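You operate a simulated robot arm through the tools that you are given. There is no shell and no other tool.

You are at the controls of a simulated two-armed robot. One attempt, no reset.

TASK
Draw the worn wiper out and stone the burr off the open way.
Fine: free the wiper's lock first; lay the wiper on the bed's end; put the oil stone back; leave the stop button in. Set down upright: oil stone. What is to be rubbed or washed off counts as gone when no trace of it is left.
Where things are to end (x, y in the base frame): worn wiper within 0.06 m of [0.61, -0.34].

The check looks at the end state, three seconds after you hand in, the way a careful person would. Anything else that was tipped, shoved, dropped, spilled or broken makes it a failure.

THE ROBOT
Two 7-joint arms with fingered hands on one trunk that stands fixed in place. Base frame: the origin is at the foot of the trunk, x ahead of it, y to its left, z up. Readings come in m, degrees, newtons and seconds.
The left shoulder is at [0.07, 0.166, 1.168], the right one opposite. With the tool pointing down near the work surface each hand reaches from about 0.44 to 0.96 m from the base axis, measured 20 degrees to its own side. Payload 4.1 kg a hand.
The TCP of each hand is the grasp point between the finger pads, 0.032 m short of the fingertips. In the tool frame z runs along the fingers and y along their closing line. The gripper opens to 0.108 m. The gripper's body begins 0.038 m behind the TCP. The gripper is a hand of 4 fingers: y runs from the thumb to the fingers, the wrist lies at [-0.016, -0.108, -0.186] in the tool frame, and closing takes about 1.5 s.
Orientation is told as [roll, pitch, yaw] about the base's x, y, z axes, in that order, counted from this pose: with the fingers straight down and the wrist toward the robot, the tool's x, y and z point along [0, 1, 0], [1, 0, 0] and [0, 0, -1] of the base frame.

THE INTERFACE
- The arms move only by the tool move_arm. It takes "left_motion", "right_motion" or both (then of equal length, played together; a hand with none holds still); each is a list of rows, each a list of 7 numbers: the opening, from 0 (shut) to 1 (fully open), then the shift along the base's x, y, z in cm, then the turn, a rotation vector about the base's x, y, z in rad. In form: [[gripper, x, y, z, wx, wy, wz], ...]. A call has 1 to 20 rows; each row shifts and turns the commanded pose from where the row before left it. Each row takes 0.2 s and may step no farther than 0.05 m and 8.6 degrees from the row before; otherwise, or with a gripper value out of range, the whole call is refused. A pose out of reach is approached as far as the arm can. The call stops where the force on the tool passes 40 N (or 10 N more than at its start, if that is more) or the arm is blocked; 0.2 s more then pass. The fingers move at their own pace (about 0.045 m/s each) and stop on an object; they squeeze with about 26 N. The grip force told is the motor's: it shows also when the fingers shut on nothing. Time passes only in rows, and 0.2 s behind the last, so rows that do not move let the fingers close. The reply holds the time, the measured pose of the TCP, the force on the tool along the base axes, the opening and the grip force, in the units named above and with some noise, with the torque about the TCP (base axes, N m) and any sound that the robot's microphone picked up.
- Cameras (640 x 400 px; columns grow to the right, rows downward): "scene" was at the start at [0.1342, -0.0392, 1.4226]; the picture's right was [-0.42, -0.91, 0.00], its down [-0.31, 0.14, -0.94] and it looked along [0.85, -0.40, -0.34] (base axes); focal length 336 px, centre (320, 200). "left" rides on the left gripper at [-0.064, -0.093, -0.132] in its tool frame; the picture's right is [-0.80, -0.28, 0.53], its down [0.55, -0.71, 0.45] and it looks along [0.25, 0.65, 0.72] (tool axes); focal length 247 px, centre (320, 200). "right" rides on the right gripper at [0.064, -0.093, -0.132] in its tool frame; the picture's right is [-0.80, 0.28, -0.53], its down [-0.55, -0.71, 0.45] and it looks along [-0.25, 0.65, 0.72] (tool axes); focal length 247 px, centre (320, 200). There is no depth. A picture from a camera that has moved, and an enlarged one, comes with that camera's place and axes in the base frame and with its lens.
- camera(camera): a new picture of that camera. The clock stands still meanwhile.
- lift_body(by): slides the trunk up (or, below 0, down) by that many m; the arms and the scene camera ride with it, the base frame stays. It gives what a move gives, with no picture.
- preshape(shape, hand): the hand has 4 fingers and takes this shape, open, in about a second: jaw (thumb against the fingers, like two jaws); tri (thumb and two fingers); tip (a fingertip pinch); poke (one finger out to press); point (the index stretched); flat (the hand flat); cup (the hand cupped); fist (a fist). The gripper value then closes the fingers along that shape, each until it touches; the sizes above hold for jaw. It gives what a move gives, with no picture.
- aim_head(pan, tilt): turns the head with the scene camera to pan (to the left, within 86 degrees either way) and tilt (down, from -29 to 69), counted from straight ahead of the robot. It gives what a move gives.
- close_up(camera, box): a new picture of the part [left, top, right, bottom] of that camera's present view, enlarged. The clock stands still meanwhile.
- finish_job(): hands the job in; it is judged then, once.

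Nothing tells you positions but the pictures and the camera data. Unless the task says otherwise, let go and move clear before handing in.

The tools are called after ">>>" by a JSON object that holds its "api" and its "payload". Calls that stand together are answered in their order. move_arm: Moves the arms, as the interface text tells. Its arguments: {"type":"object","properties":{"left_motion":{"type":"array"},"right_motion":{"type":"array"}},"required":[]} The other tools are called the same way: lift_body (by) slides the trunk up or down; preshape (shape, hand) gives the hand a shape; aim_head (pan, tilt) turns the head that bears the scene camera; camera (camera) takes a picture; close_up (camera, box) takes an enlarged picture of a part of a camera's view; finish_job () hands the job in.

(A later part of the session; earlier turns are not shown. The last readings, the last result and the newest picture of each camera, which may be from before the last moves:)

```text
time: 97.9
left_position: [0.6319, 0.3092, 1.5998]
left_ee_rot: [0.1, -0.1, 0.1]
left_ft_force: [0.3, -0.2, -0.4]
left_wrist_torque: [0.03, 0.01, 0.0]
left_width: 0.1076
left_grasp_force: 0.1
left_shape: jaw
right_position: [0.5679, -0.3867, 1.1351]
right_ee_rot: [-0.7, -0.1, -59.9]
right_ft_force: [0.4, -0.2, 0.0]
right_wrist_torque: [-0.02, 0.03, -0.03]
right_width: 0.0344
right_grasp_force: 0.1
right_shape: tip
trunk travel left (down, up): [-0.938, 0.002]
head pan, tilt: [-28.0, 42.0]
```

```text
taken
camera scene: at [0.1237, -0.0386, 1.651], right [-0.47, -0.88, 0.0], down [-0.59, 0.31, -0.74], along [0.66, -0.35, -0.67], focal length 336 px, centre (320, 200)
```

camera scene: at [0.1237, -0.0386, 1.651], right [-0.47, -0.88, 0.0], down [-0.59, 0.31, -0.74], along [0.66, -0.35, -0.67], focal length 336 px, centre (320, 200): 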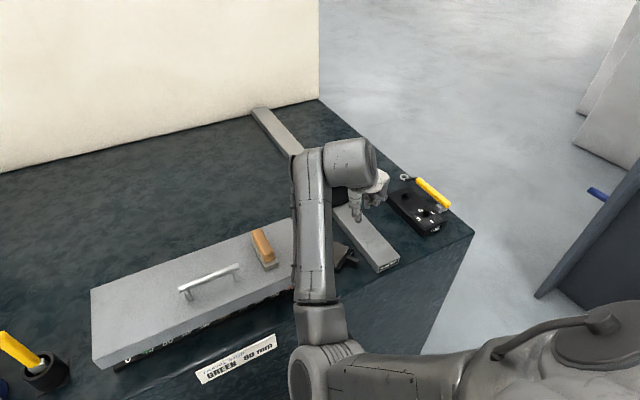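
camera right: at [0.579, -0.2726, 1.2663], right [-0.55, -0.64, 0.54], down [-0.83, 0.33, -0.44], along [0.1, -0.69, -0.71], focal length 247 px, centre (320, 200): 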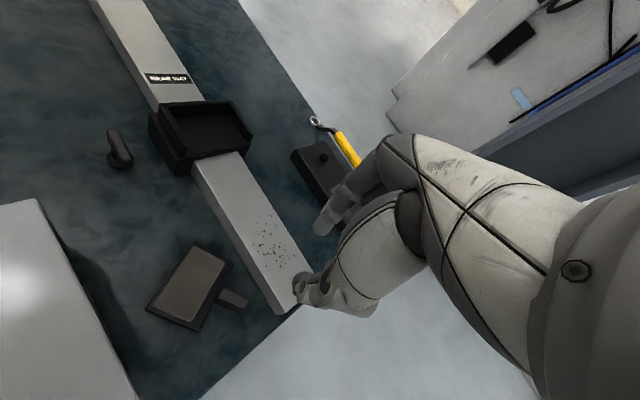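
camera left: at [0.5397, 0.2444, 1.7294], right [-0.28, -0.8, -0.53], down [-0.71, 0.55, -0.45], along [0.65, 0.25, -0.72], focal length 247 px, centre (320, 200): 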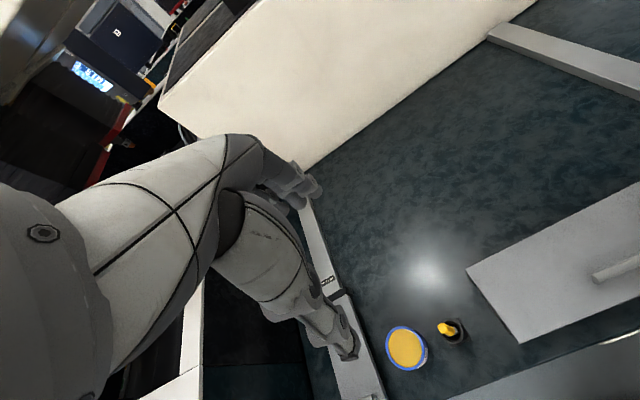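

The wiper lies at about [0.611, -0.342]. Next is the oil stone: I'll switch to the jaw shape and turn to yaw -90 while moving above it.

>>> {"api": "preshape", "payload": {"shape": "jaw", "hand": "right"}}

>>> {"api": "move_arm", "payload": {"right_motion": [[1, 0, 0, 2, 0, 0, -0.131], [1, 0, 1, 2, 0, 0, -0.131], [1, 0.5, 2, 2, 0, 0, -0.131], [1, 1, 3, 1, 0, 0, -0.131], [1, 1, 4, 0, 0, 0, 0], [1, 1, 4, 0, 0, 0, 0], [1, 1, 4, 0, 0, 0, 0], [1, 1, 4, 0, 0, 0, 0], [1, 0, 0, 0, 0, 0, 0]]}}

>>> {"api": "camera", "payload": {"camera": "scene"}}

>>> {"api": "camera", "payload": {"camera": "right"}}

```text
time: 98.8
left_position: [0.6326, 0.309, 1.6]
left_ee_rot: [0.0, 0.0, 0.0]
left_ft_force: [0.4, 0.0, 0.6]
left_wrist_torque: [0.03, -0.01, -0.01]
left_width: 0.1076
left_grasp_force: 0.1
left_shape: jaw
right_position: [0.5687, -0.3861, 1.1357]
right_ee_rot: [-0.8, -0.3, -60.0]
right_ft_force: [0.1, -0.4, 0.2]
right_wrist_torque: [-0.02, 0.01, 0.01]
right_width: 0.1075
right_grasp_force: 0.1
right_shape: jaw
trunk travel left (down, up): [-0.938, 0.002]
head pan, tilt: [-28.0, 42.0]
```

```text
time: 101.0
left_position: [0.6316, 0.3094, 1.6001]
left_ee_rot: [0.1, 0.0, 0.0]
left_ft_force: [0.2, 0.0, -0.3]
left_wrist_torque: [-0.02, 0.01, 0.03]
left_width: 0.1073
left_grasp_force: 0.1
left_shape: jaw
right_position: [0.6402, -0.2471, 1.2088]
right_ee_rot: [1.0, -4.9, -95.1]
right_ft_force: [0.3, -0.5, -1.0]
right_wrist_torque: [0.0, -0.03, -0.01]
right_width: 0.1078
right_grasp_force: 0.1
right_shape: jaw
right hand out of reach, approached as far as the arm can: row 8
trunk travel left (down, up): [-0.938, 0.002]
head pan, tilt: [-28.0, 42.0]
stopped in row 9 (right hand): the arm was blocked; the commanded pose is now the measured one
```

```text
taken
camera scene: at [0.1233, -0.0386, 1.6511], right [-0.47, -0.88, 0.0], down [-0.59, 0.31, -0.74], along [0.66, -0.35, -0.67], focal length 336 px, centre (320, 200)
```

scene: 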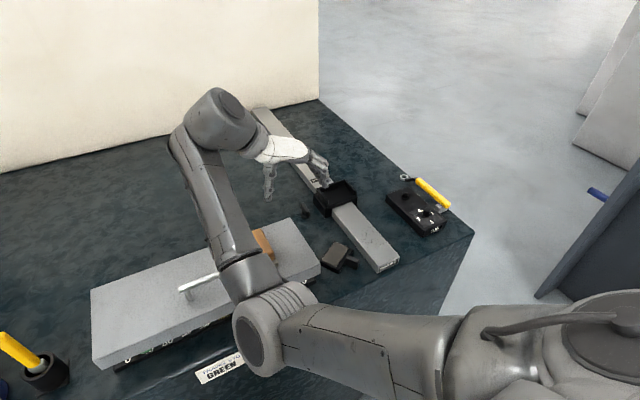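

```text
taken
camera right: at [0.7109, -0.1512, 1.3328], right [-0.83, -0.16, 0.54], down [-0.48, 0.71, -0.52], along [-0.3, -0.68, -0.66], focal length 247 px, centre (320, 200)
```

right: 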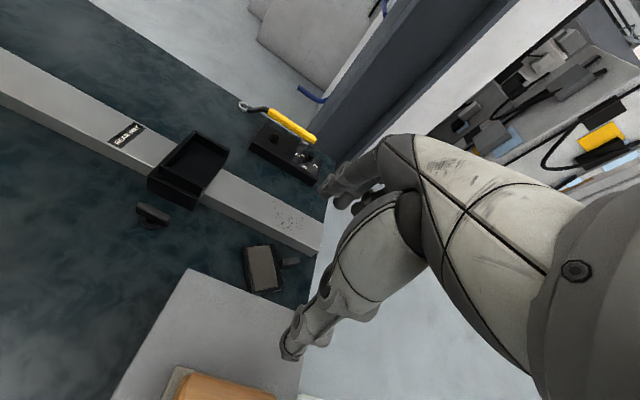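

The arm was blocked there, most likely the upper arm against the robot's own chest. I'll back off the way I came and take the stone with yaw +90 instead, with the wrist on the outside.

>>> {"api": "move_arm", "payload": {"right_motion": [[1, -1, -3, 0, 0, 0, 0], [1, -1, -3, 0, 0, 0, 0], [1, -1, -3, 0, 0, 0, 0.1], [1, -1, -3, 0, 0, 0, 0.12], [1, -1, -2, 0, 0, 0, 0.12], [1, -1, -2, 0, 0, 0, 0.12], [1, 0, 0, 0, 0, 0, 0.1], [1, 0, 0, 0, 0, 0, 0]]}}

>>> {"api": "camera", "payload": {"camera": "scene"}}

```text
time: 102.8
left_position: [0.6329, 0.3088, 1.6]
left_ee_rot: [0.0, -0.1, 0.1]
left_ft_force: [0.2, 0.4, -0.6]
left_wrist_torque: [-0.02, -0.02, 0.01]
left_width: 0.1077
left_grasp_force: 0.0
left_shape: jaw
right_position: [0.5806, -0.4057, 1.2079]
right_ee_rot: [0.7, -4.8, -62.9]
right_ft_force: [0.6, -0.8, 0.1]
right_wrist_torque: [0.01, -0.02, -0.03]
right_width: 0.1077
right_grasp_force: 0.0
right_shape: jaw
trunk travel left (down, up): [-0.938, 0.002]
head pan, tilt: [-28.0, 42.0]
```

```text
taken
camera scene: at [0.1241, -0.0384, 1.651], right [-0.47, -0.88, 0.0], down [-0.59, 0.31, -0.74], along [0.66, -0.35, -0.67], focal length 336 px, centre (320, 200)
```

scene: 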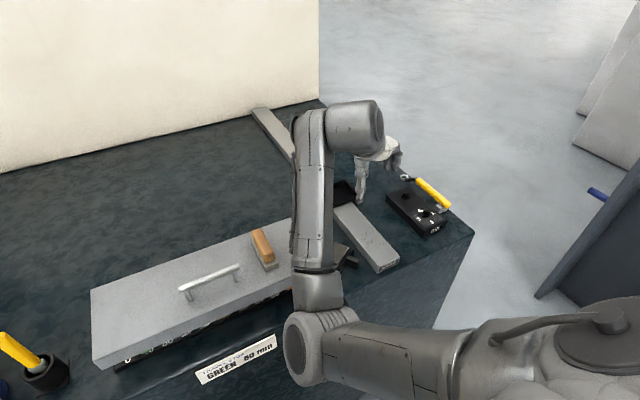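

Nothing was disturbed. I'll straighten the small tilt, retract, and rotate the hand toward yaw +90.

>>> {"api": "move_arm", "payload": {"right_motion": [[1, 0, 0, 0, 0.069, 0.049, 0], [1, -3, -2, 0, 0, 0, 0.14], [1, -3, -2, 0, 0, 0, 0.14], [1, -3, -2, -1, 0, 0, 0.14], [1, -2, -2, -1, 0, 0, 0.14], [1, -2, -2, -1, 0, 0, 0.14], [1, 0, -1, -1, 0, 0, 0.14], [1, 0, 0, 0, 0, 0, 0.14], [1, 0, 0, 0, 0, 0, 0.12], [1, 0, 0, 0, 0, 0, 0]]}}

>>> {"api": "aim_head", "payload": {"pan": -45, "tilt": 40}}

>>> {"api": "camera", "payload": {"camera": "scene"}}

```text
time: 105.0
left_position: [0.6325, 0.3082, 1.5999]
left_ee_rot: [0.1, -0.1, 0.2]
left_ft_force: [-0.3, -0.2, -0.3]
left_wrist_torque: [0.0, 0.0, 0.01]
left_width: 0.1075
left_grasp_force: 0.0
left_shape: jaw
right_position: [0.4508, -0.5157, 1.1688]
right_ee_rot: [0.2, 0.2, 0.3]
right_ft_force: [-0.8, -0.5, 0.5]
right_wrist_torque: [-0.01, 0.02, -0.03]
right_width: 0.108
right_grasp_force: 0.1
right_shape: jaw
trunk travel left (down, up): [-0.938, 0.002]
head pan, tilt: [-28.0, 42.0]
```

```text
time: 105.8
left_position: [0.6334, 0.3101, 1.6004]
left_ee_rot: [0.0, 0.1, 0.1]
left_ft_force: [-0.8, 0.7, 0.1]
left_wrist_torque: [0.0, 0.02, 0.0]
left_width: 0.1077
left_grasp_force: 0.1
left_shape: jaw
right_position: [0.4513, -0.5136, 1.1677]
right_ee_rot: [0.1, 0.1, 0.2]
right_ft_force: [0.5, -0.2, -0.5]
right_wrist_torque: [0.0, 0.01, 0.01]
right_width: 0.1077
right_grasp_force: 0.0
right_shape: jaw
trunk travel left (down, up): [-0.938, 0.002]
head pan, tilt: [-45.0, 40.0]
```

```text
taken
camera scene: at [0.1104, -0.0593, 1.654], right [-0.71, -0.71, 0.0], down [-0.46, 0.45, -0.77], along [0.54, -0.54, -0.64], focal length 336 px, centre (320, 200)
```

scene: 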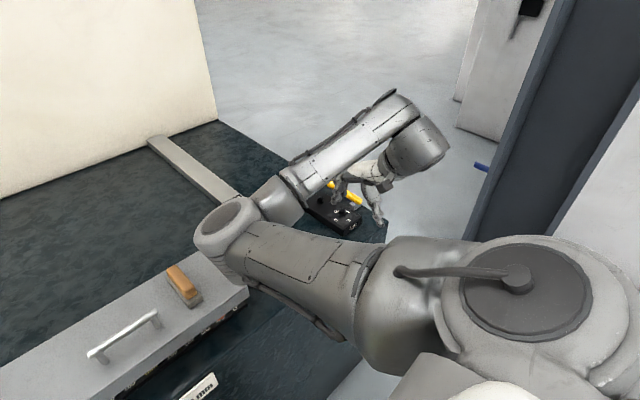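

The elbow has swung to the inside. I'll rotate the hand toward yaw +90 here and watch how the elbow responds.

>>> {"api": "move_arm", "payload": {"right_motion": [[1, 0, 0, 1, 0, 0, 0.14], [1, 0, 0, 1, 0, 0, 0.14], [1, 0, 0, 1, 0, 0, 0.14], [1, 0, 0, 1, 0, 0, 0.14], [1, 0, 0, 1, 0, 0, 0.14], [1, 0, 0, 0, 0, 0, 0.14], [1, 0, 0, 0, 0, 0, 0.14], [1, 0, 0, 0, 0, 0, 0]]}}

>>> {"api": "camera", "payload": {"camera": "scene"}}

```text
time: 107.6
left_position: [0.6334, 0.309, 1.6002]
left_ee_rot: [-0.1, 0.0, 0.1]
left_ft_force: [0.6, 0.3, 0.1]
left_wrist_torque: [-0.03, 0.03, 0.02]
left_width: 0.1074
left_grasp_force: 0.1
left_shape: jaw
right_position: [0.4509, -0.5161, 1.2179]
right_ee_rot: [0.2, 0.1, 56.5]
right_ft_force: [0.8, -0.1, 0.4]
right_wrist_torque: [0.02, 0.01, 0.01]
right_width: 0.1075
right_grasp_force: 0.1
right_shape: jaw
trunk travel left (down, up): [-0.938, 0.002]
head pan, tilt: [-45.0, 40.0]
```

```text
taken
camera scene: at [0.1101, -0.0594, 1.654], right [-0.71, -0.71, 0.0], down [-0.45, 0.45, -0.77], along [0.54, -0.54, -0.64], focal length 336 px, centre (320, 200)
```

scene: 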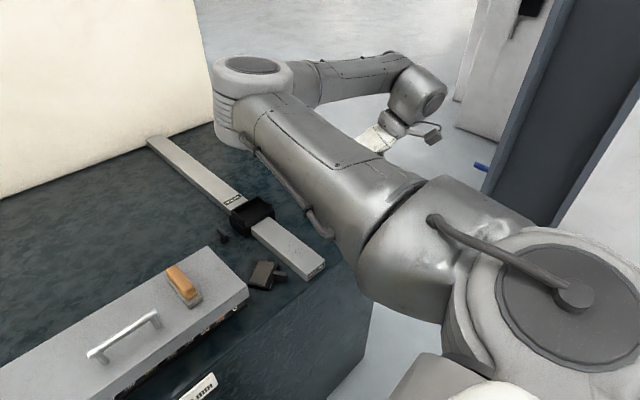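

>>> {"api": "move_arm", "payload": {"right_motion": [[1, 0, 0, 0, 0, 0, 0.14], [1, 0, 0, 0, 0, 0, 0.14], [1, 0, 0, 0, 0, 0, 0.14], [1, 0, 0, 0, 0, 0, 0.14], [1, 0, 0, 0, 0, 0, 0.02], [1, 0, 0, 0, 0, 0, 0]]}}

>>> {"api": "camera", "payload": {"camera": "scene"}}

```text
time: 109.0
left_position: [0.6316, 0.3082, 1.6003]
left_ee_rot: [0.1, 0.0, 0.1]
left_ft_force: [0.8, 0.1, 0.3]
left_wrist_torque: [0.06, 0.02, 0.02]
left_width: 0.1077
left_grasp_force: 0.1
left_shape: jaw
right_position: [0.4504, -0.5152, 1.2176]
right_ee_rot: [0.2, 0.1, 89.7]
right_ft_force: [0.3, 0.4, -0.4]
right_wrist_torque: [0.0, -0.01, -0.02]
right_width: 0.1078
right_grasp_force: 0.1
right_shape: jaw
trunk travel left (down, up): [-0.938, 0.002]
head pan, tilt: [-45.0, 40.0]
```

```text
taken
camera scene: at [0.1105, -0.0595, 1.654], right [-0.71, -0.71, 0.0], down [-0.46, 0.45, -0.77], along [0.54, -0.54, -0.64], focal length 336 px, centre (320, 200)
```

scene: 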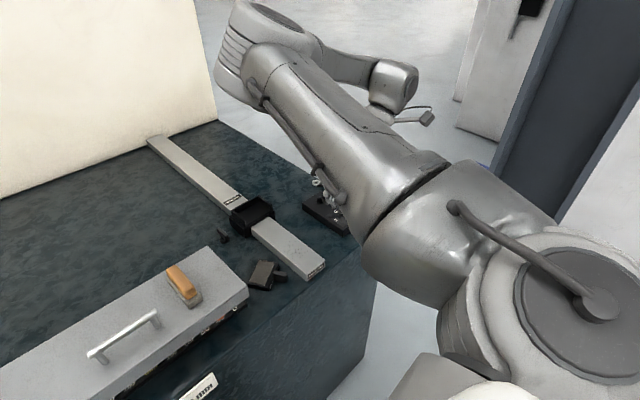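

The elbow is up and over now, with yaw +90 reached cleanly. I'll move toward the stone at a safe height.

>>> {"api": "move_arm", "payload": {"right_motion": [[1, 2, 3.9, 0, 0, 0, 0], [1, 2, 3.9, 0, 0, 0, 0], [1, 2, 3.9, 0, 0, 0, 0], [1, 2, 3.9, 0, 0, 0, 0], [1, 2, 3.9, 0, 0, 0, 0], [1, 2, 4, 0, 0, 0, 0], [1, 2.2, 4, 0, 0, 0, 0], [1, 2.2, 4, 0, 0, 0, 0], [1, 2.2, 4, 0, 0, 0, 0], [1, 0, 0, 0, 0, 0, 0]]}}

>>> {"api": "camera", "payload": {"camera": "scene"}}

>>> {"api": "camera", "payload": {"camera": "right"}}

```text
time: 111.2
left_position: [0.6324, 0.3092, 1.6]
left_ee_rot: [-0.1, 0.1, 0.1]
left_ft_force: [-0.4, -0.3, -0.3]
left_wrist_torque: [0.03, -0.01, 0.02]
left_width: 0.1074
left_grasp_force: 0.0
left_shape: jaw
right_position: [0.6353, -0.16, 1.2161]
right_ee_rot: [0.1, 0.0, 89.6]
right_ft_force: [0.1, 0.3, -0.9]
right_wrist_torque: [0.01, 0.01, 0.0]
right_width: 0.1078
right_grasp_force: 0.0
right_shape: jaw
trunk travel left (down, up): [-0.938, 0.002]
head pan, tilt: [-45.0, 40.0]
```

```text
taken
camera scene: at [0.1102, -0.0603, 1.654], right [-0.71, -0.71, 0.0], down [-0.45, 0.45, -0.77], along [0.54, -0.54, -0.64], focal length 336 px, centre (320, 200)
```

scene: 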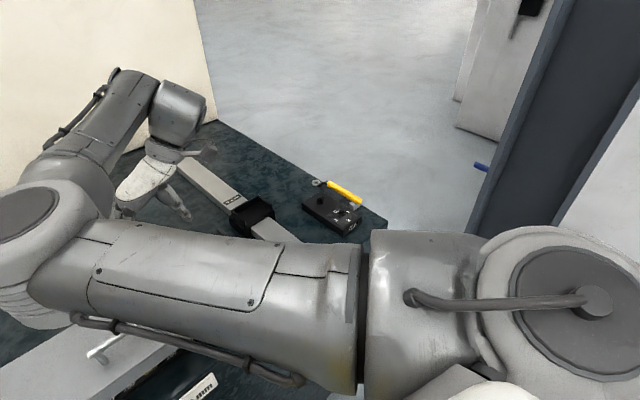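

```text
taken
camera right: at [0.5697, -0.2526, 1.3481], right [0.8, 0.28, 0.53], down [0.54, -0.71, -0.45], along [0.25, 0.65, -0.72], focal length 247 px, centre (320, 200)
```

right: 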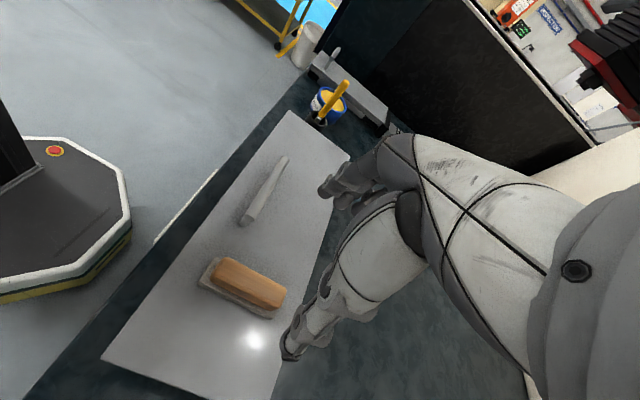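

The hand is above the stone at yaw +90. I also see the red stop button on the robot's own base, well out of the way. I'll zoom in on the stone to align the grip.

>>> {"api": "close_up", "payload": {"camera": "right", "box": [160, 220, 360, 380]}}

>>> {"api": "aim_head", "payload": {"pan": -5, "tilt": 50}}

>>> {"api": "camera", "payload": {"camera": "scene"}}

```text
2.50 times, centred on (260, 300) of right
camera zoom: at [0.5697, -0.2526, 1.3481], right [0.8, 0.28, 0.53], down [0.54, -0.71, -0.45], along [0.25, 0.65, -0.72], focal length 617 px, centre (470, -50)
```

zoom: 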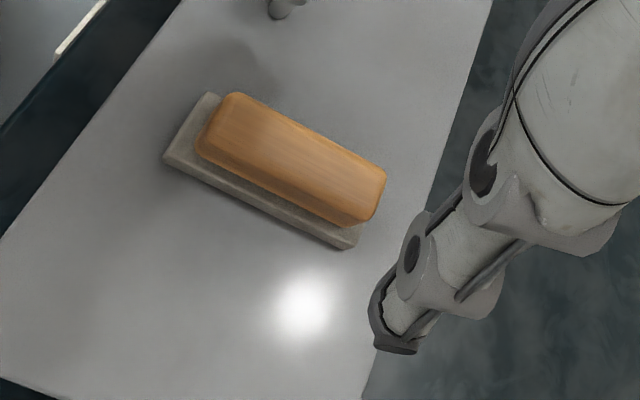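

```text
time: 112.3
left_position: [0.6322, 0.3091, 1.6]
left_ee_rot: [0.0, 0.0, 0.1]
left_ft_force: [-0.5, -0.9, -0.6]
left_wrist_torque: [0.04, -0.05, -0.02]
left_width: 0.1076
left_grasp_force: 0.1
left_shape: jaw
right_position: [0.6357, -0.16, 1.2168]
right_ee_rot: [0.2, 0.2, 89.6]
right_ft_force: [0.4, 0.6, 0.3]
right_wrist_torque: [0.02, 0.01, -0.03]
right_width: 0.1076
right_grasp_force: 0.0
right_shape: jaw
trunk travel left (down, up): [-0.938, 0.002]
head pan, tilt: [-5.0, 50.0]
```

```text
taken
camera scene: at [0.1268, -0.0058, 1.6398], right [-0.09, -1.0, 0.0], down [-0.76, 0.07, -0.64], along [0.64, -0.06, -0.77], focal length 336 px, centre (320, 200)
```

scene: 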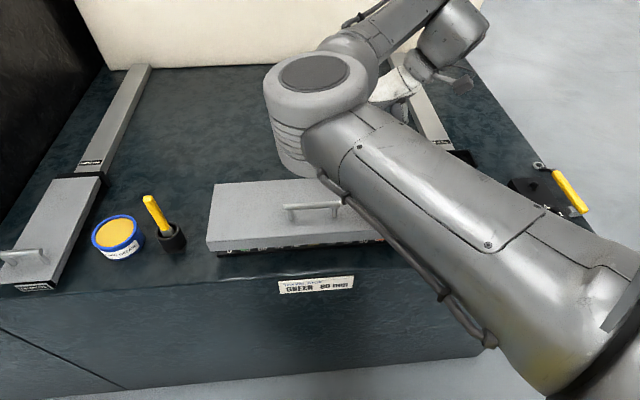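

The stone is centred at about [0.631, -0.159], aligned with x, with the wood grip top at z≈1.067. I'll descend with the jaw open around the wood, fingertips just above the stone base.

>>> {"api": "move_arm", "payload": {"right_motion": [[1, -0.45, 0.1, -4, 0, 0, 0], [1, 0, 0, -4, 0, 0, 0], [1, 0, 0, -3, 0, 0, 0], [1, 0, 0, -2, 0, 0, 0], [1, 0, 0, 0, 0, 0, 0]]}}

>>> {"api": "camera", "payload": {"camera": "right"}}

>>> {"api": "camera", "payload": {"camera": "scene"}}

```text
time: 113.5
left_position: [0.6318, 0.3093, 1.5994]
left_ee_rot: [-0.1, 0.0, 0.2]
left_ft_force: [0.7, 0.0, 0.0]
left_wrist_torque: [0.0, 0.01, -0.01]
left_width: 0.1075
left_grasp_force: 0.1
left_shape: jaw
right_position: [0.6366, -0.1698, 1.0924]
right_ee_rot: [-0.5, 0.2, 88.6]
right_ft_force: [0.3, 0.2, 0.0]
right_wrist_torque: [0.03, 0.01, 0.01]
right_width: 0.1077
right_grasp_force: 0.1
right_shape: jaw
trunk travel left (down, up): [-0.938, 0.002]
head pan, tilt: [-5.0, 50.0]
```

```text
taken
camera right: at [0.5678, -0.2601, 1.2238], right [0.8, 0.27, 0.54], down [0.54, -0.72, -0.44], along [0.27, 0.64, -0.72], focal length 247 px, centre (320, 200)
```

right: 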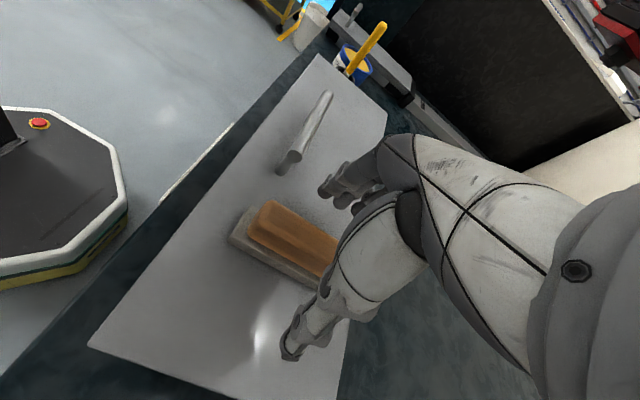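

```text
taken
camera scene: at [0.1269, -0.0055, 1.6398], right [-0.09, -1.0, 0.0], down [-0.76, 0.07, -0.64], along [0.64, -0.06, -0.77], focal length 336 px, centre (320, 200)
```

scene: 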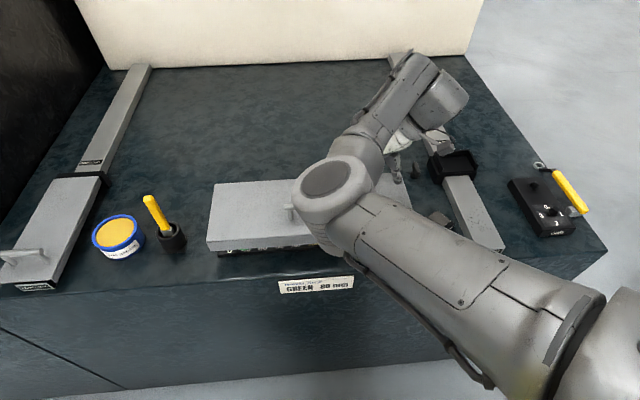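

The hand is about 1 cm off the commanded y, so the arm is near a limit. I'll try a small correction and see if it responds.

>>> {"api": "move_arm", "payload": {"right_motion": [[1, -0.5, 1.0, 0, 0, 0, 0], [1, 0, 0, 0, 0, 0, 0]]}}

```text
time: 114.1
left_position: [0.6316, 0.3094, 1.6001]
left_ee_rot: [-0.1, 0.0, 0.1]
left_ft_force: [-0.2, 0.4, 0.0]
left_wrist_torque: [0.01, -0.03, -0.01]
left_width: 0.1076
left_grasp_force: 0.0
left_shape: jaw
right_position: [0.63, -0.1617, 1.0906]
right_ee_rot: [-0.2, 0.5, 88.4]
right_ft_force: [-0.2, 0.0, -0.1]
right_wrist_torque: [0.04, -0.01, 0.0]
right_width: 0.1079
right_grasp_force: 0.1
right_shape: jaw
trunk travel left (down, up): [-0.938, 0.002]
head pan, tilt: [-5.0, 50.0]
```

It responded. I'll descend the remaining 1.8 cm in two steps.

>>> {"api": "move_arm", "payload": {"right_motion": [[1, 0, 0.2, -0.9, 0, 0, 0], [1, 0, 0, 0, 0, 0, 0]]}}

>>> {"api": "camera", "payload": {"camera": "right"}}

```text
time: 114.7
left_position: [0.6328, 0.3096, 1.6001]
left_ee_rot: [0.0, 0.0, 0.2]
left_ft_force: [0.2, 0.1, 0.0]
left_wrist_torque: [0.0, -0.02, 0.01]
left_width: 0.1077
left_grasp_force: 0.1
left_shape: jaw
right_position: [0.6342, -0.1584, 1.0844]
right_ee_rot: [-0.6, 0.2, 88.5]
right_ft_force: [0.2, -0.2, -0.3]
right_wrist_torque: [-0.01, -0.03, 0.0]
right_width: 0.1078
right_grasp_force: 0.2
right_shape: jaw
trunk travel left (down, up): [-0.938, 0.002]
head pan, tilt: [-5.0, 50.0]
```

```text
taken
camera right: at [0.5643, -0.2499, 1.2163], right [0.8, 0.26, 0.54], down [0.53, -0.72, -0.44], along [0.27, 0.64, -0.72], focal length 247 px, centre (320, 200)
```

right: 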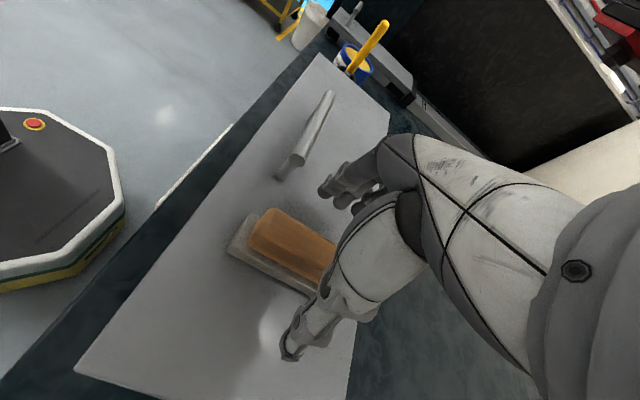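

>>> {"api": "lift_body", "payload": {"by": -0.011}}

>>> {"api": "close_up", "payload": {"camera": "right", "box": [200, 150, 420, 380]}}

```text
time: 115.3
left_position: [0.6326, 0.309, 1.588]
left_ee_rot: [0.1, 0.0, 0.1]
left_ft_force: [0.3, -0.6, 0.6]
left_wrist_torque: [0.04, 0.01, 0.01]
left_width: 0.1076
left_grasp_force: 0.1
left_shape: jaw
right_position: [0.6333, -0.1617, 1.0737]
right_ee_rot: [-0.5, 0.5, 88.3]
right_ft_force: [-0.1, -0.9, -0.7]
right_wrist_torque: [0.01, -0.01, 0.01]
right_width: 0.1078
right_grasp_force: 0.0
right_shape: jaw
trunk travel left (down, up): [-0.927, 0.013]
head pan, tilt: [-5.0, 50.0]
```

```text
1.74 times, centred on (310, 265) of right
camera zoom: at [0.5642, -0.2511, 1.2039], right [0.8, 0.26, 0.54], down [0.53, -0.72, -0.44], along [0.27, 0.64, -0.72], focal length 430 px, centre (337, 87)
```

zoom: 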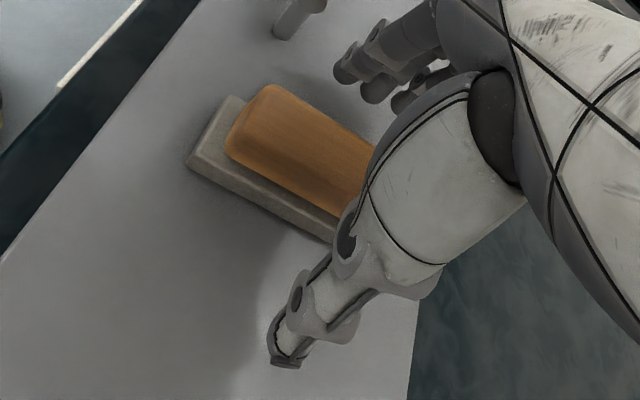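

The wood grip is between the fingers. I'll close the hand.

>>> {"api": "move_arm", "payload": {"right_motion": [[0, 0, 0, 0, 0, 0, 0], [0, 0, 0, 0, 0, 0, 0], [0, 0, 0, 0, 0, 0, 0], [0, 0, 0, 0, 0, 0, 0], [0, 0, 0, 0, 0, 0, 0], [0, 0, 0, 0, 0, 0, 0], [0, 0, 0, 0, 0, 0, 0]]}}

>>> {"api": "close_up", "payload": {"camera": "right", "box": [200, 150, 420, 380]}}

```text
time: 116.9
left_position: [0.6325, 0.3096, 1.589]
left_ee_rot: [0.0, 0.0, 0.1]
left_ft_force: [0.2, -0.4, -0.3]
left_wrist_torque: [0.06, -0.05, 0.01]
left_width: 0.1075
left_grasp_force: 0.1
left_shape: jaw
right_position: [0.631, -0.1615, 1.0716]
right_ee_rot: [-0.3, 0.4, 88.2]
right_ft_force: [1.7, -1.0, 4.1]
right_wrist_torque: [0.07, 0.01, 0.02]
right_width: 0.0234
right_grasp_force: 25.9
right_shape: jaw
trunk travel left (down, up): [-0.927, 0.013]
head pan, tilt: [-5.0, 50.0]
```

```text
1.74 times, centred on (310, 265) of right
camera zoom: at [0.5626, -0.2522, 1.2027], right [0.8, 0.26, 0.53], down [0.53, -0.73, -0.44], along [0.27, 0.64, -0.72], focal length 430 px, centre (337, 87)
```

zoom: 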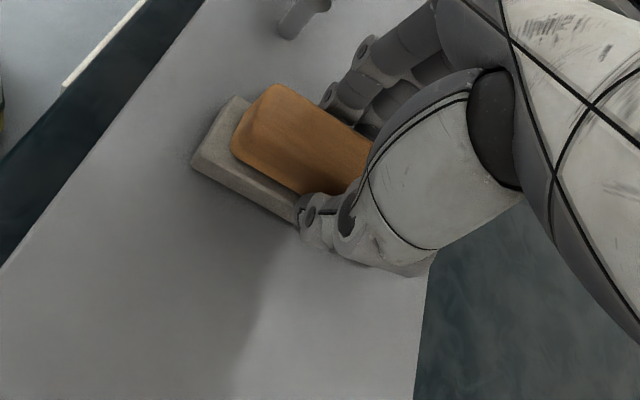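

The stone is gripped firmly. I'll lift it straight up and check.

>>> {"api": "move_arm", "payload": {"right_motion": [[0, 0, 0, 1, 0, 0, 0], [0, 0, 0, 2, 0, 0, 0], [0, 0, 0, 3, 0, 0, 0], [0, 0, 0, 3, 0, 0, 0], [0, 0, 0, 3, 0, 0, 0], [0, 0, 0, 0, 0, 0, 0]]}}

>>> {"api": "camera", "payload": {"camera": "right"}}

```text
time: 118.3
left_position: [0.6333, 0.3093, 1.5893]
left_ee_rot: [0.0, -0.1, 0.0]
left_ft_force: [-1.2, 0.1, -0.6]
left_wrist_torque: [-0.01, -0.02, -0.01]
left_width: 0.1075
left_grasp_force: 0.1
left_shape: jaw
right_position: [0.6258, -0.1478, 1.1887]
right_ee_rot: [0.1, 0.0, 89.5]
right_ft_force: [-0.3, 0.1, -2.1]
right_wrist_torque: [0.01, 0.02, 0.01]
right_width: 0.0232
right_grasp_force: 26.1
right_shape: jaw
trunk travel left (down, up): [-0.927, 0.013]
head pan, tilt: [-5.0, 50.0]
```

```text
taken
camera right: at [0.5611, -0.2404, 1.3195], right [0.8, 0.28, 0.53], down [0.54, -0.71, -0.45], along [0.25, 0.65, -0.72], focal length 247 px, centre (320, 200)
```

right: 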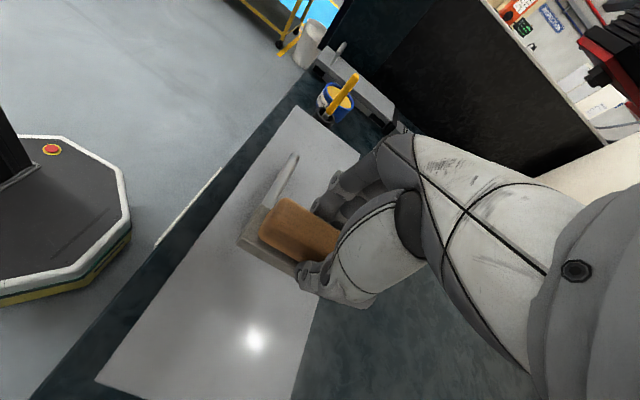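

The stone is in hand, hanging level. I'll carry it over to above the burr patch on the way.

>>> {"api": "move_arm", "payload": {"right_motion": [[0, -0.3, -3.7, 0, 0, 0, 0], [0, -0.3, -3.7, 0, 0, 0, 0], [0, -0.3, -3.7, 0, 0, 0, 0], [0, -0.3, -3.7, 0, 0, 0, 0], [0, -0.3, -3.7, 0, 0, 0, 0], [0, -0.3, -3.7, -1, 0, 0, 0], [0, -0.3, -3.7, -1, 0, 0, 0], [0, -0.4, -3, -1, 0, 0, 0], [0, 0, 0, 0, 0, 0, 0]]}}

>>> {"api": "aim_head", "payload": {"pan": -25, "tilt": 45}}

>>> {"api": "camera", "payload": {"camera": "scene"}}

>>> {"api": "camera", "payload": {"camera": "right"}}

```text
time: 120.3
left_position: [0.6339, 0.3095, 1.5892]
left_ee_rot: [-0.1, 0.0, 0.1]
left_ft_force: [0.9, 0.6, -0.7]
left_wrist_torque: [-0.01, 0.0, -0.03]
left_width: 0.1076
left_grasp_force: 0.1
left_shape: jaw
right_position: [0.6024, -0.4363, 1.1557]
right_ee_rot: [0.2, 0.2, 89.6]
right_ft_force: [0.3, -0.2, -1.4]
right_wrist_torque: [-0.02, 0.0, -0.02]
right_width: 0.0229
right_grasp_force: 26.2
right_shape: jaw
trunk travel left (down, up): [-0.927, 0.013]
head pan, tilt: [-5.0, 50.0]
```

```text
time: 121.1
left_position: [0.6333, 0.3085, 1.589]
left_ee_rot: [0.0, 0.1, 0.1]
left_ft_force: [-0.4, -1.0, -0.2]
left_wrist_torque: [0.01, 0.03, 0.01]
left_width: 0.1077
left_grasp_force: 0.1
left_shape: jaw
right_position: [0.6024, -0.4372, 1.1568]
right_ee_rot: [0.2, 0.1, 89.6]
right_ft_force: [0.1, 0.6, -2.0]
right_wrist_torque: [-0.02, 0.02, -0.01]
right_width: 0.0229
right_grasp_force: 25.8
right_shape: jaw
trunk travel left (down, up): [-0.927, 0.013]
head pan, tilt: [-25.0, 45.0]
```

```text
taken
camera scene: at [0.1242, -0.0336, 1.6357], right [-0.42, -0.91, 0.0], down [-0.64, 0.3, -0.71], along [0.64, -0.3, -0.71], focal length 336 px, centre (320, 200)
```

scene: 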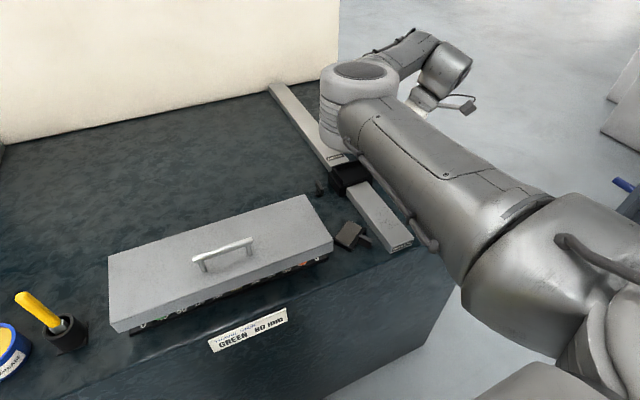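

```text
taken
camera right: at [0.5368, -0.5296, 1.288], right [0.8, 0.28, 0.53], down [0.54, -0.71, -0.45], along [0.25, 0.65, -0.72], focal length 247 px, centre (320, 200)
```

right: 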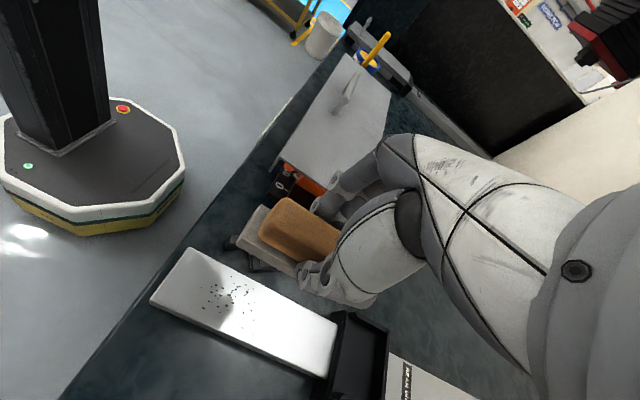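

The hand camera shows the burr patch well. I'll zoom in to measure its extent.

>>> {"api": "close_up", "payload": {"camera": "right", "box": [140, 230, 340, 380]}}

```text
2.67 times, centred on (240, 305) of right
camera zoom: at [0.5368, -0.5296, 1.288], right [0.8, 0.28, 0.53], down [0.54, -0.71, -0.45], along [0.25, 0.65, -0.72], focal length 659 px, centre (533, -80)
```

zoom: 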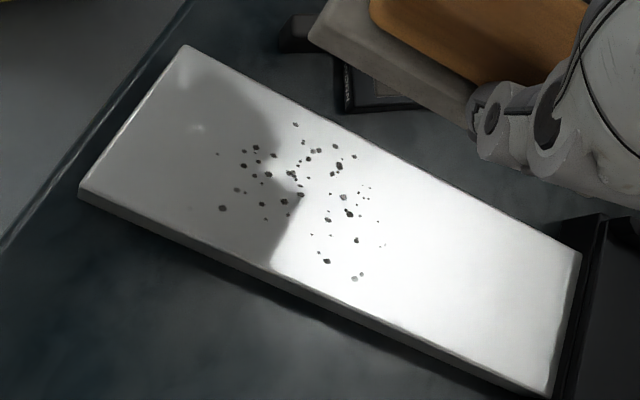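

The burr covers about x 0.55–0.645, y -0.476 to -0.422. I'll lower the stone above its middle, then feel for contact in small steps.

>>> {"api": "move_arm", "payload": {"right_motion": [[0, 0, -0.5, -4, 0, 0, 0], [0, -0.2, -0.5, -4, 0, 0, 0], [0, 0, -0.3, -3, 0, 0, 0], [0, 0, 0, -2, 0, 0, 0], [0, 0, 0, -1.2, 0, 0, 0], [0, 0, 0, 0, 0, 0, 0]]}}

>>> {"api": "camera", "payload": {"camera": "right"}}

>>> {"api": "camera", "payload": {"camera": "scene"}}

```text
time: 122.5
left_position: [0.6331, 0.3095, 1.5893]
left_ee_rot: [-0.1, 0.1, 0.2]
left_ft_force: [-0.3, 1.2, 1.1]
left_wrist_torque: [-0.03, -0.02, -0.03]
left_width: 0.1075
left_grasp_force: 0.1
left_shape: jaw
right_position: [0.5993, -0.4496, 1.0143]
right_ee_rot: [0.1, 0.0, 89.5]
right_ft_force: [-0.2, -0.2, -1.5]
right_wrist_torque: [-0.02, 0.0, 0.01]
right_width: 0.0233
right_grasp_force: 26.4
right_shape: jaw
trunk travel left (down, up): [-0.927, 0.013]
head pan, tilt: [-25.0, 45.0]
```

```text
taken
camera right: at [0.5345, -0.542, 1.1461], right [0.8, 0.28, 0.53], down [0.54, -0.71, -0.45], along [0.25, 0.65, -0.72], focal length 247 px, centre (320, 200)
```

right: 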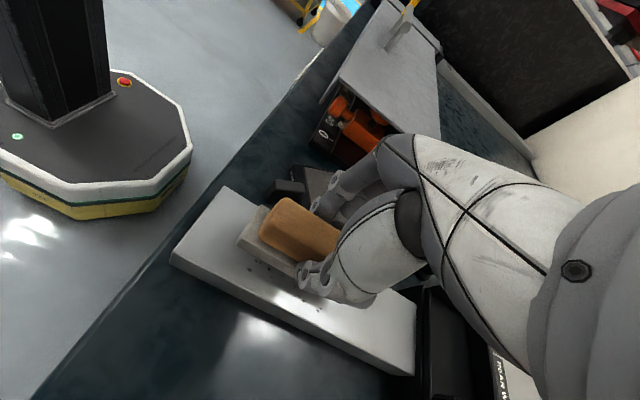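

```text
taken
camera scene: at [0.1238, -0.0339, 1.6357], right [-0.42, -0.91, 0.0], down [-0.64, 0.3, -0.71], along [0.64, -0.3, -0.71], focal length 336 px, centre (320, 200)
```

scene: 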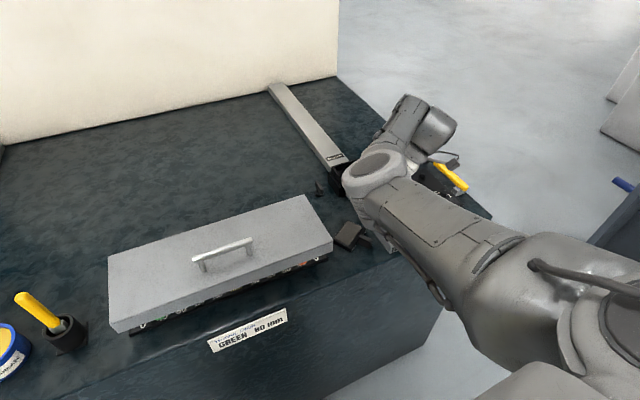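

>>> {"api": "move_arm", "payload": {"right_motion": [[0, 0, 0, -0.5, 0, 0, 0], [0, 0, 0, 0, 0, 0, 0]]}}

>>> {"api": "move_arm", "payload": {"right_motion": [[0, 0, 0, -0.4, 0, 0, 0], [0, 0, 0, 0, 0, 0, 0]]}}

>>> {"api": "move_arm", "payload": {"right_motion": [[0, 0, 0, -0.3, 0, 0, 0], [0, 0, 0, 0, 0, 0, 0]]}}

```text
time: 123.1
left_position: [0.6333, 0.3095, 1.5895]
left_ee_rot: [0.0, 0.1, 0.2]
left_ft_force: [0.7, -0.5, 0.6]
left_wrist_torque: [0.01, 0.01, 0.01]
left_width: 0.1078
left_grasp_force: 0.1
left_shape: jaw
right_position: [0.6004, -0.4498, 1.0097]
right_ee_rot: [0.2, 0.0, 89.5]
right_ft_force: [-0.7, -0.3, -2.1]
right_wrist_torque: [-0.02, 0.01, -0.02]
right_width: 0.0228
right_grasp_force: 25.6
right_shape: jaw
trunk travel left (down, up): [-0.927, 0.013]
head pan, tilt: [-25.0, 45.0]
```

```text
time: 123.7
left_position: [0.633, 0.3083, 1.5887]
left_ee_rot: [0.0, 0.0, 0.1]
left_ft_force: [-0.8, 0.6, 0.1]
left_wrist_torque: [-0.04, 0.04, -0.02]
left_width: 0.1077
left_grasp_force: 0.2
left_shape: jaw
right_position: [0.6002, -0.4498, 1.0057]
right_ee_rot: [0.2, 0.1, 89.7]
right_ft_force: [0.5, 0.1, -1.2]
right_wrist_torque: [0.01, -0.03, 0.01]
right_width: 0.0229
right_grasp_force: 25.8
right_shape: jaw
trunk travel left (down, up): [-0.927, 0.013]
head pan, tilt: [-25.0, 45.0]
```

```text
time: 124.3
left_position: [0.634, 0.3071, 1.589]
left_ee_rot: [0.0, 0.0, 0.1]
left_ft_force: [-0.1, 0.0, 0.3]
left_wrist_torque: [-0.02, 0.02, -0.02]
left_width: 0.1078
left_grasp_force: 0.1
left_shape: jaw
right_position: [0.601, -0.4487, 1.0035]
right_ee_rot: [0.2, -0.1, 89.5]
right_ft_force: [0.1, -0.1, -2.0]
right_wrist_torque: [0.02, 0.0, 0.01]
right_width: 0.0231
right_grasp_force: 26.0
right_shape: jaw
trunk travel left (down, up): [-0.927, 0.013]
head pan, tilt: [-25.0, 45.0]
```

>>> {"api": "move_arm", "payload": {"right_motion": [[0, 0, 0, -0.3, 0, 0, 0], [0, 0, 0, 0, 0, 0, 0]]}}

>>> {"api": "move_arm", "payload": {"right_motion": [[0, 0, 0, -0.2, 0, 0, 0], [0, 0, 0, 0, 0, 0, 0]]}}

```text
time: 124.9
left_position: [0.6333, 0.3088, 1.5881]
left_ee_rot: [0.0, 0.0, 0.1]
left_ft_force: [-0.1, -0.4, 0.1]
left_wrist_torque: [0.03, 0.0, 0.02]
left_width: 0.1075
left_grasp_force: 0.0
left_shape: jaw
right_position: [0.6003, -0.45, 1.0017]
right_ee_rot: [0.1, 0.1, 89.6]
right_ft_force: [-0.1, -1.0, -1.7]
right_wrist_torque: [0.0, 0.01, 0.0]
right_width: 0.0229
right_grasp_force: 25.8
right_shape: jaw
trunk travel left (down, up): [-0.927, 0.013]
head pan, tilt: [-25.0, 45.0]
```

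```text
time: 125.5
left_position: [0.633, 0.3083, 1.5882]
left_ee_rot: [0.0, 0.1, 0.1]
left_ft_force: [0.4, -0.4, -0.2]
left_wrist_torque: [0.01, -0.01, 0.01]
left_width: 0.108
left_grasp_force: 0.0
left_shape: jaw
right_position: [0.5994, -0.4497, 0.9991]
right_ee_rot: [0.2, 0.0, 89.5]
right_ft_force: [-0.3, 0.1, 4.4]
right_wrist_torque: [0.12, -0.04, 0.0]
right_width: 0.0231
right_grasp_force: 25.9
right_shape: jaw
trunk travel left (down, up): [-0.927, 0.013]
head pan, tilt: [-25.0, 45.0]
```

Contact at z≈0.999. I'll press a little more and make strokes along the way in this middle lane.

>>> {"api": "move_arm", "payload": {"right_motion": [[0, 0, 0, -0.1, 0, 0, 0], [0, 1.5, 0, 0, 0, 0, 0], [0, 1.5, 0, 0, 0, 0, 0], [0, -1.5, 0, 0, 0, 0, 0], [0, -1.5, 0, 0, 0, 0, 0], [0, -1.5, 0, 0, 0, 0, 0], [0, -1.5, 0, 0, 0, 0, 0], [0, 1.5, 0, 0, 0, 0, 0], [0, 1.5, 0, 0, 0, 0, 0]]}}

>>> {"api": "camera", "payload": {"camera": "right"}}

```text
time: 127.5
left_position: [0.63, 0.31, 1.5899]
left_ee_rot: [0.0, 0.0, 0.0]
left_ft_force: [-0.1, -0.4, -0.1]
left_wrist_torque: [0.02, -0.01, -0.02]
left_width: 0.1077
left_grasp_force: 0.1
left_shape: jaw
right_position: [0.599, -0.4494, 0.9994]
right_ee_rot: [0.1, 0.1, 89.6]
right_ft_force: [-3.4, -1.0, 11.3]
right_wrist_torque: [0.13, 0.17, 0.05]
right_width: 0.0233
right_grasp_force: 25.7
right_shape: jaw
trunk travel left (down, up): [-0.927, 0.013]
head pan, tilt: [-25.0, 45.0]
```

```text
taken
camera right: at [0.5335, -0.5419, 1.1304], right [0.8, 0.28, 0.53], down [0.54, -0.71, -0.45], along [0.25, 0.65, -0.72], focal length 247 px, centre (320, 200)
```

right: 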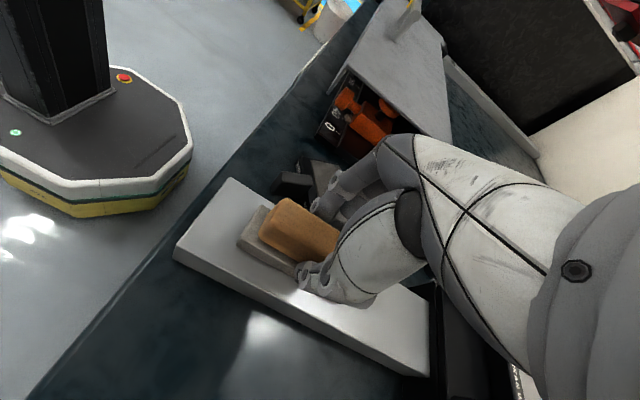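

The visible specks beside the stone are gone already. I'll work the outer lane (y≈-0.468) and then the inner lane (y≈-0.43).

>>> {"api": "move_arm", "payload": {"right_motion": [[0, 0, -0.9, 0, 0, 0, 0], [0, 0, -0.9, 0, 0, 0, 0], [0, 1.5, 0, 0, 0, 0, 0], [0, 1.5, 0, 0, 0, 0, 0], [0, 1, 0, 0, 0, 0, 0], [0, -2, 0, 0, 0, 0, 0], [0, -2, 0, 0, 0, 0, 0], [0, -2, 0, 0, 0, 0, 0], [0, -2, 0, 0, 0, 0, 0], [0, 2, 0, 0, 0, 0, 0], [0, 2, 0, 0, 0, 0, 0], [0, 2, 0, 0, 0, 0, 0], [0, 2, 0, 0, 0, 0, 0], [0, -2, 0, 0, 0, 0, 0], [0, -2, 0, 0, 0, 0, 0]]}}

>>> {"api": "camera", "payload": {"camera": "right"}}

```text
time: 130.7
left_position: [0.6296, 0.3107, 1.5897]
left_ee_rot: [-0.1, 0.0, 0.2]
left_ft_force: [0.7, 0.2, 0.4]
left_wrist_torque: [0.01, 0.01, 0.0]
left_width: 0.1077
left_grasp_force: 0.0
left_shape: jaw
right_position: [0.5996, -0.4645, 0.9973]
right_ee_rot: [0.1, 0.0, 89.7]
right_ft_force: [2.8, 2.9, 15.5]
right_wrist_torque: [0.46, -0.05, -0.06]
right_width: 0.0236
right_grasp_force: 25.9
right_shape: jaw
trunk travel left (down, up): [-0.927, 0.013]
head pan, tilt: [-25.0, 45.0]
```

```text
taken
camera right: at [0.5338, -0.5577, 1.1302], right [0.8, 0.28, 0.53], down [0.54, -0.71, -0.45], along [0.25, 0.65, -0.72], focal length 247 px, centre (320, 200)
```

right: 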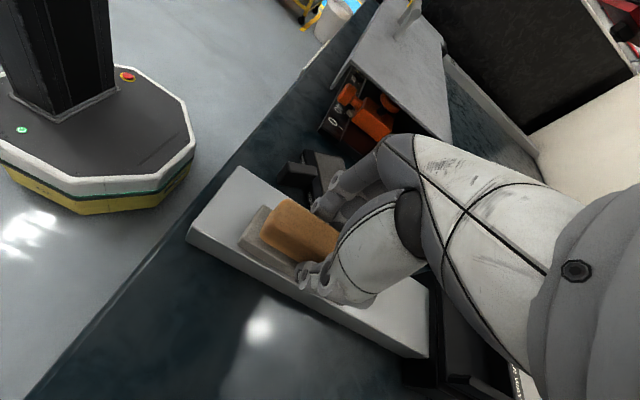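

Now the inner lane.

>>> {"api": "move_arm", "payload": {"right_motion": [[0, 0, 1, 0.05, 0, 0, 0], [0, 0, 1, 0, 0, 0, 0], [0, 0, 1, 0, 0, 0, 0], [0, 0, 0.7, 0, 0, 0, 0], [0, 1.5, 0, 0, 0, 0, 0], [0, 2, 0, 0, 0, 0, 0], [0, -2, 0, 0, 0, 0, 0], [0, -2, 0, 0, 0, 0, 0], [0, -2, 0, 0, 0, 0, 0], [0, -1.5, 0, 0, 0, 0, 0], [0, 2, 0, 0, 0, 0, 0], [0, 2, 0, 0, 0, 0, 0], [0, 2, 0, 0, 0, 0, 0], [0, 1.5, 0, 0, 0, 0, 0], [0, -2, 0, 0, 0, 0, 0], [0, -1.5, 0, 0, 0, 0, 0]]}}

>>> {"api": "camera", "payload": {"camera": "right"}}

```text
time: 134.1
left_position: [0.633, 0.3109, 1.5885]
left_ee_rot: [-0.1, 0.0, 0.3]
left_ft_force: [0.1, -0.8, -0.5]
left_wrist_torque: [0.0, -0.01, -0.02]
left_width: 0.1076
left_grasp_force: 0.1
left_shape: jaw
right_position: [0.6016, -0.4319, 0.9986]
right_ee_rot: [0.3, 0.0, 89.5]
right_ft_force: [1.3, 2.2, 8.4]
right_wrist_torque: [0.28, -0.02, -0.06]
right_width: 0.023
right_grasp_force: 25.7
right_shape: jaw
trunk travel left (down, up): [-0.927, 0.013]
head pan, tilt: [-25.0, 45.0]
```

```text
taken
camera right: at [0.5354, -0.5237, 1.1303], right [0.8, 0.28, 0.53], down [0.54, -0.71, -0.45], along [0.25, 0.65, -0.72], focal length 247 px, centre (320, 200)
```

right: 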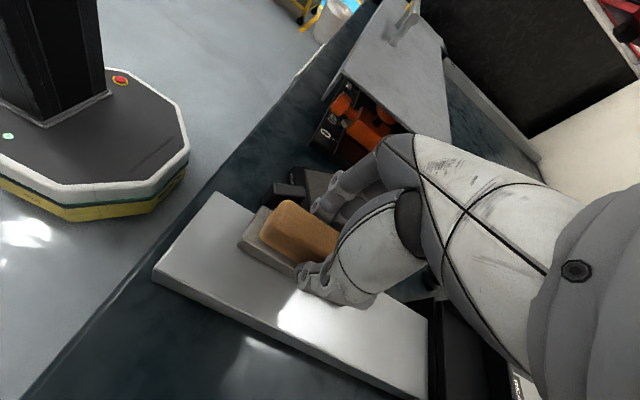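

The exposed part of the way looks clean. I'll lift the stone and inspect the whole patch.

>>> {"api": "move_arm", "payload": {"right_motion": [[0, 0, 0, 1, 0, 0, 0], [0, 0, 0.5, 3, 0, 0, 0], [0, 0, 0.5, 4, 0, 0, 0], [0, 0, 0.5, 4, 0, 0, 0], [0, 0, 0.5, 4, 0, 0, 0], [0, 0, 0, 0, 0, 0, 0]]}}

>>> {"api": "close_up", "payload": {"camera": "right", "box": [120, 220, 360, 390]}}

>>> {"api": "camera", "payload": {"camera": "right"}}

>>> {"api": "camera", "payload": {"camera": "scene"}}

```text
time: 135.5
left_position: [0.6325, 0.3097, 1.5878]
left_ee_rot: [-0.1, -0.1, 0.2]
left_ft_force: [0.5, -0.4, -0.5]
left_wrist_torque: [0.0, 0.04, 0.01]
left_width: 0.1076
left_grasp_force: 0.0
left_shape: jaw
right_position: [0.6012, -0.4108, 1.1578]
right_ee_rot: [0.2, 0.1, 89.6]
right_ft_force: [0.4, 0.4, -1.6]
right_wrist_torque: [0.02, -0.01, -0.02]
right_width: 0.0227
right_grasp_force: 25.8
right_shape: jaw
trunk travel left (down, up): [-0.927, 0.013]
head pan, tilt: [-25.0, 45.0]
```

```text
2.35 times, centred on (240, 305) of right
camera zoom: at [0.5357, -0.5038, 1.2896], right [0.8, 0.28, 0.53], down [0.54, -0.71, -0.45], along [0.25, 0.65, -0.72], focal length 581 px, centre (508, -47)
```

zoom: 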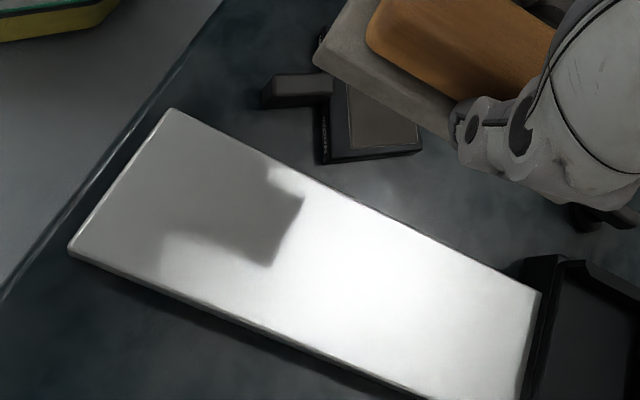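

```text
taken
camera right: at [0.5357, -0.5038, 1.2896], right [0.8, 0.28, 0.53], down [0.54, -0.71, -0.45], along [0.25, 0.65, -0.72], focal length 247 px, centre (320, 200)
```

right: 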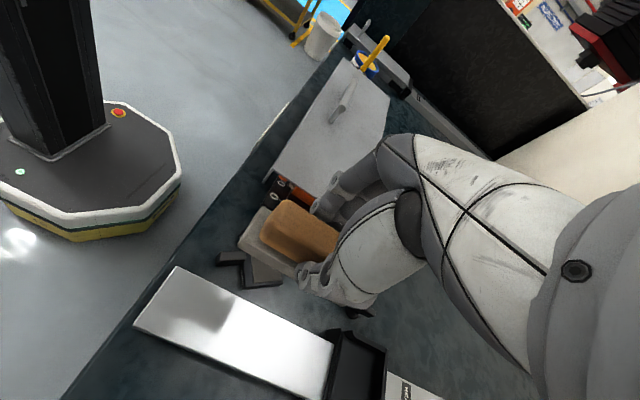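

```text
taken
camera scene: at [0.1243, -0.0341, 1.6356], right [-0.42, -0.91, 0.0], down [-0.64, 0.3, -0.71], along [0.64, -0.3, -0.71], focal length 336 px, centre (320, 200)
```

scene: 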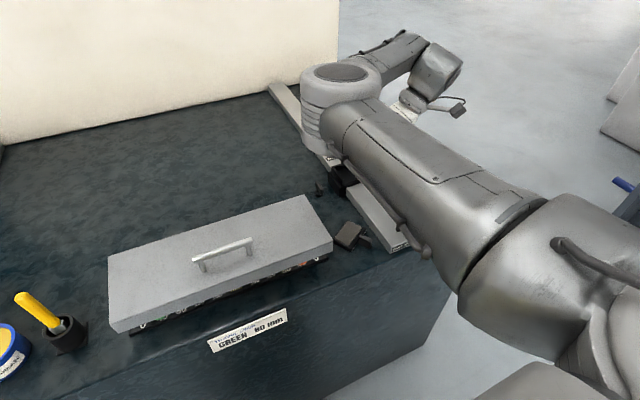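

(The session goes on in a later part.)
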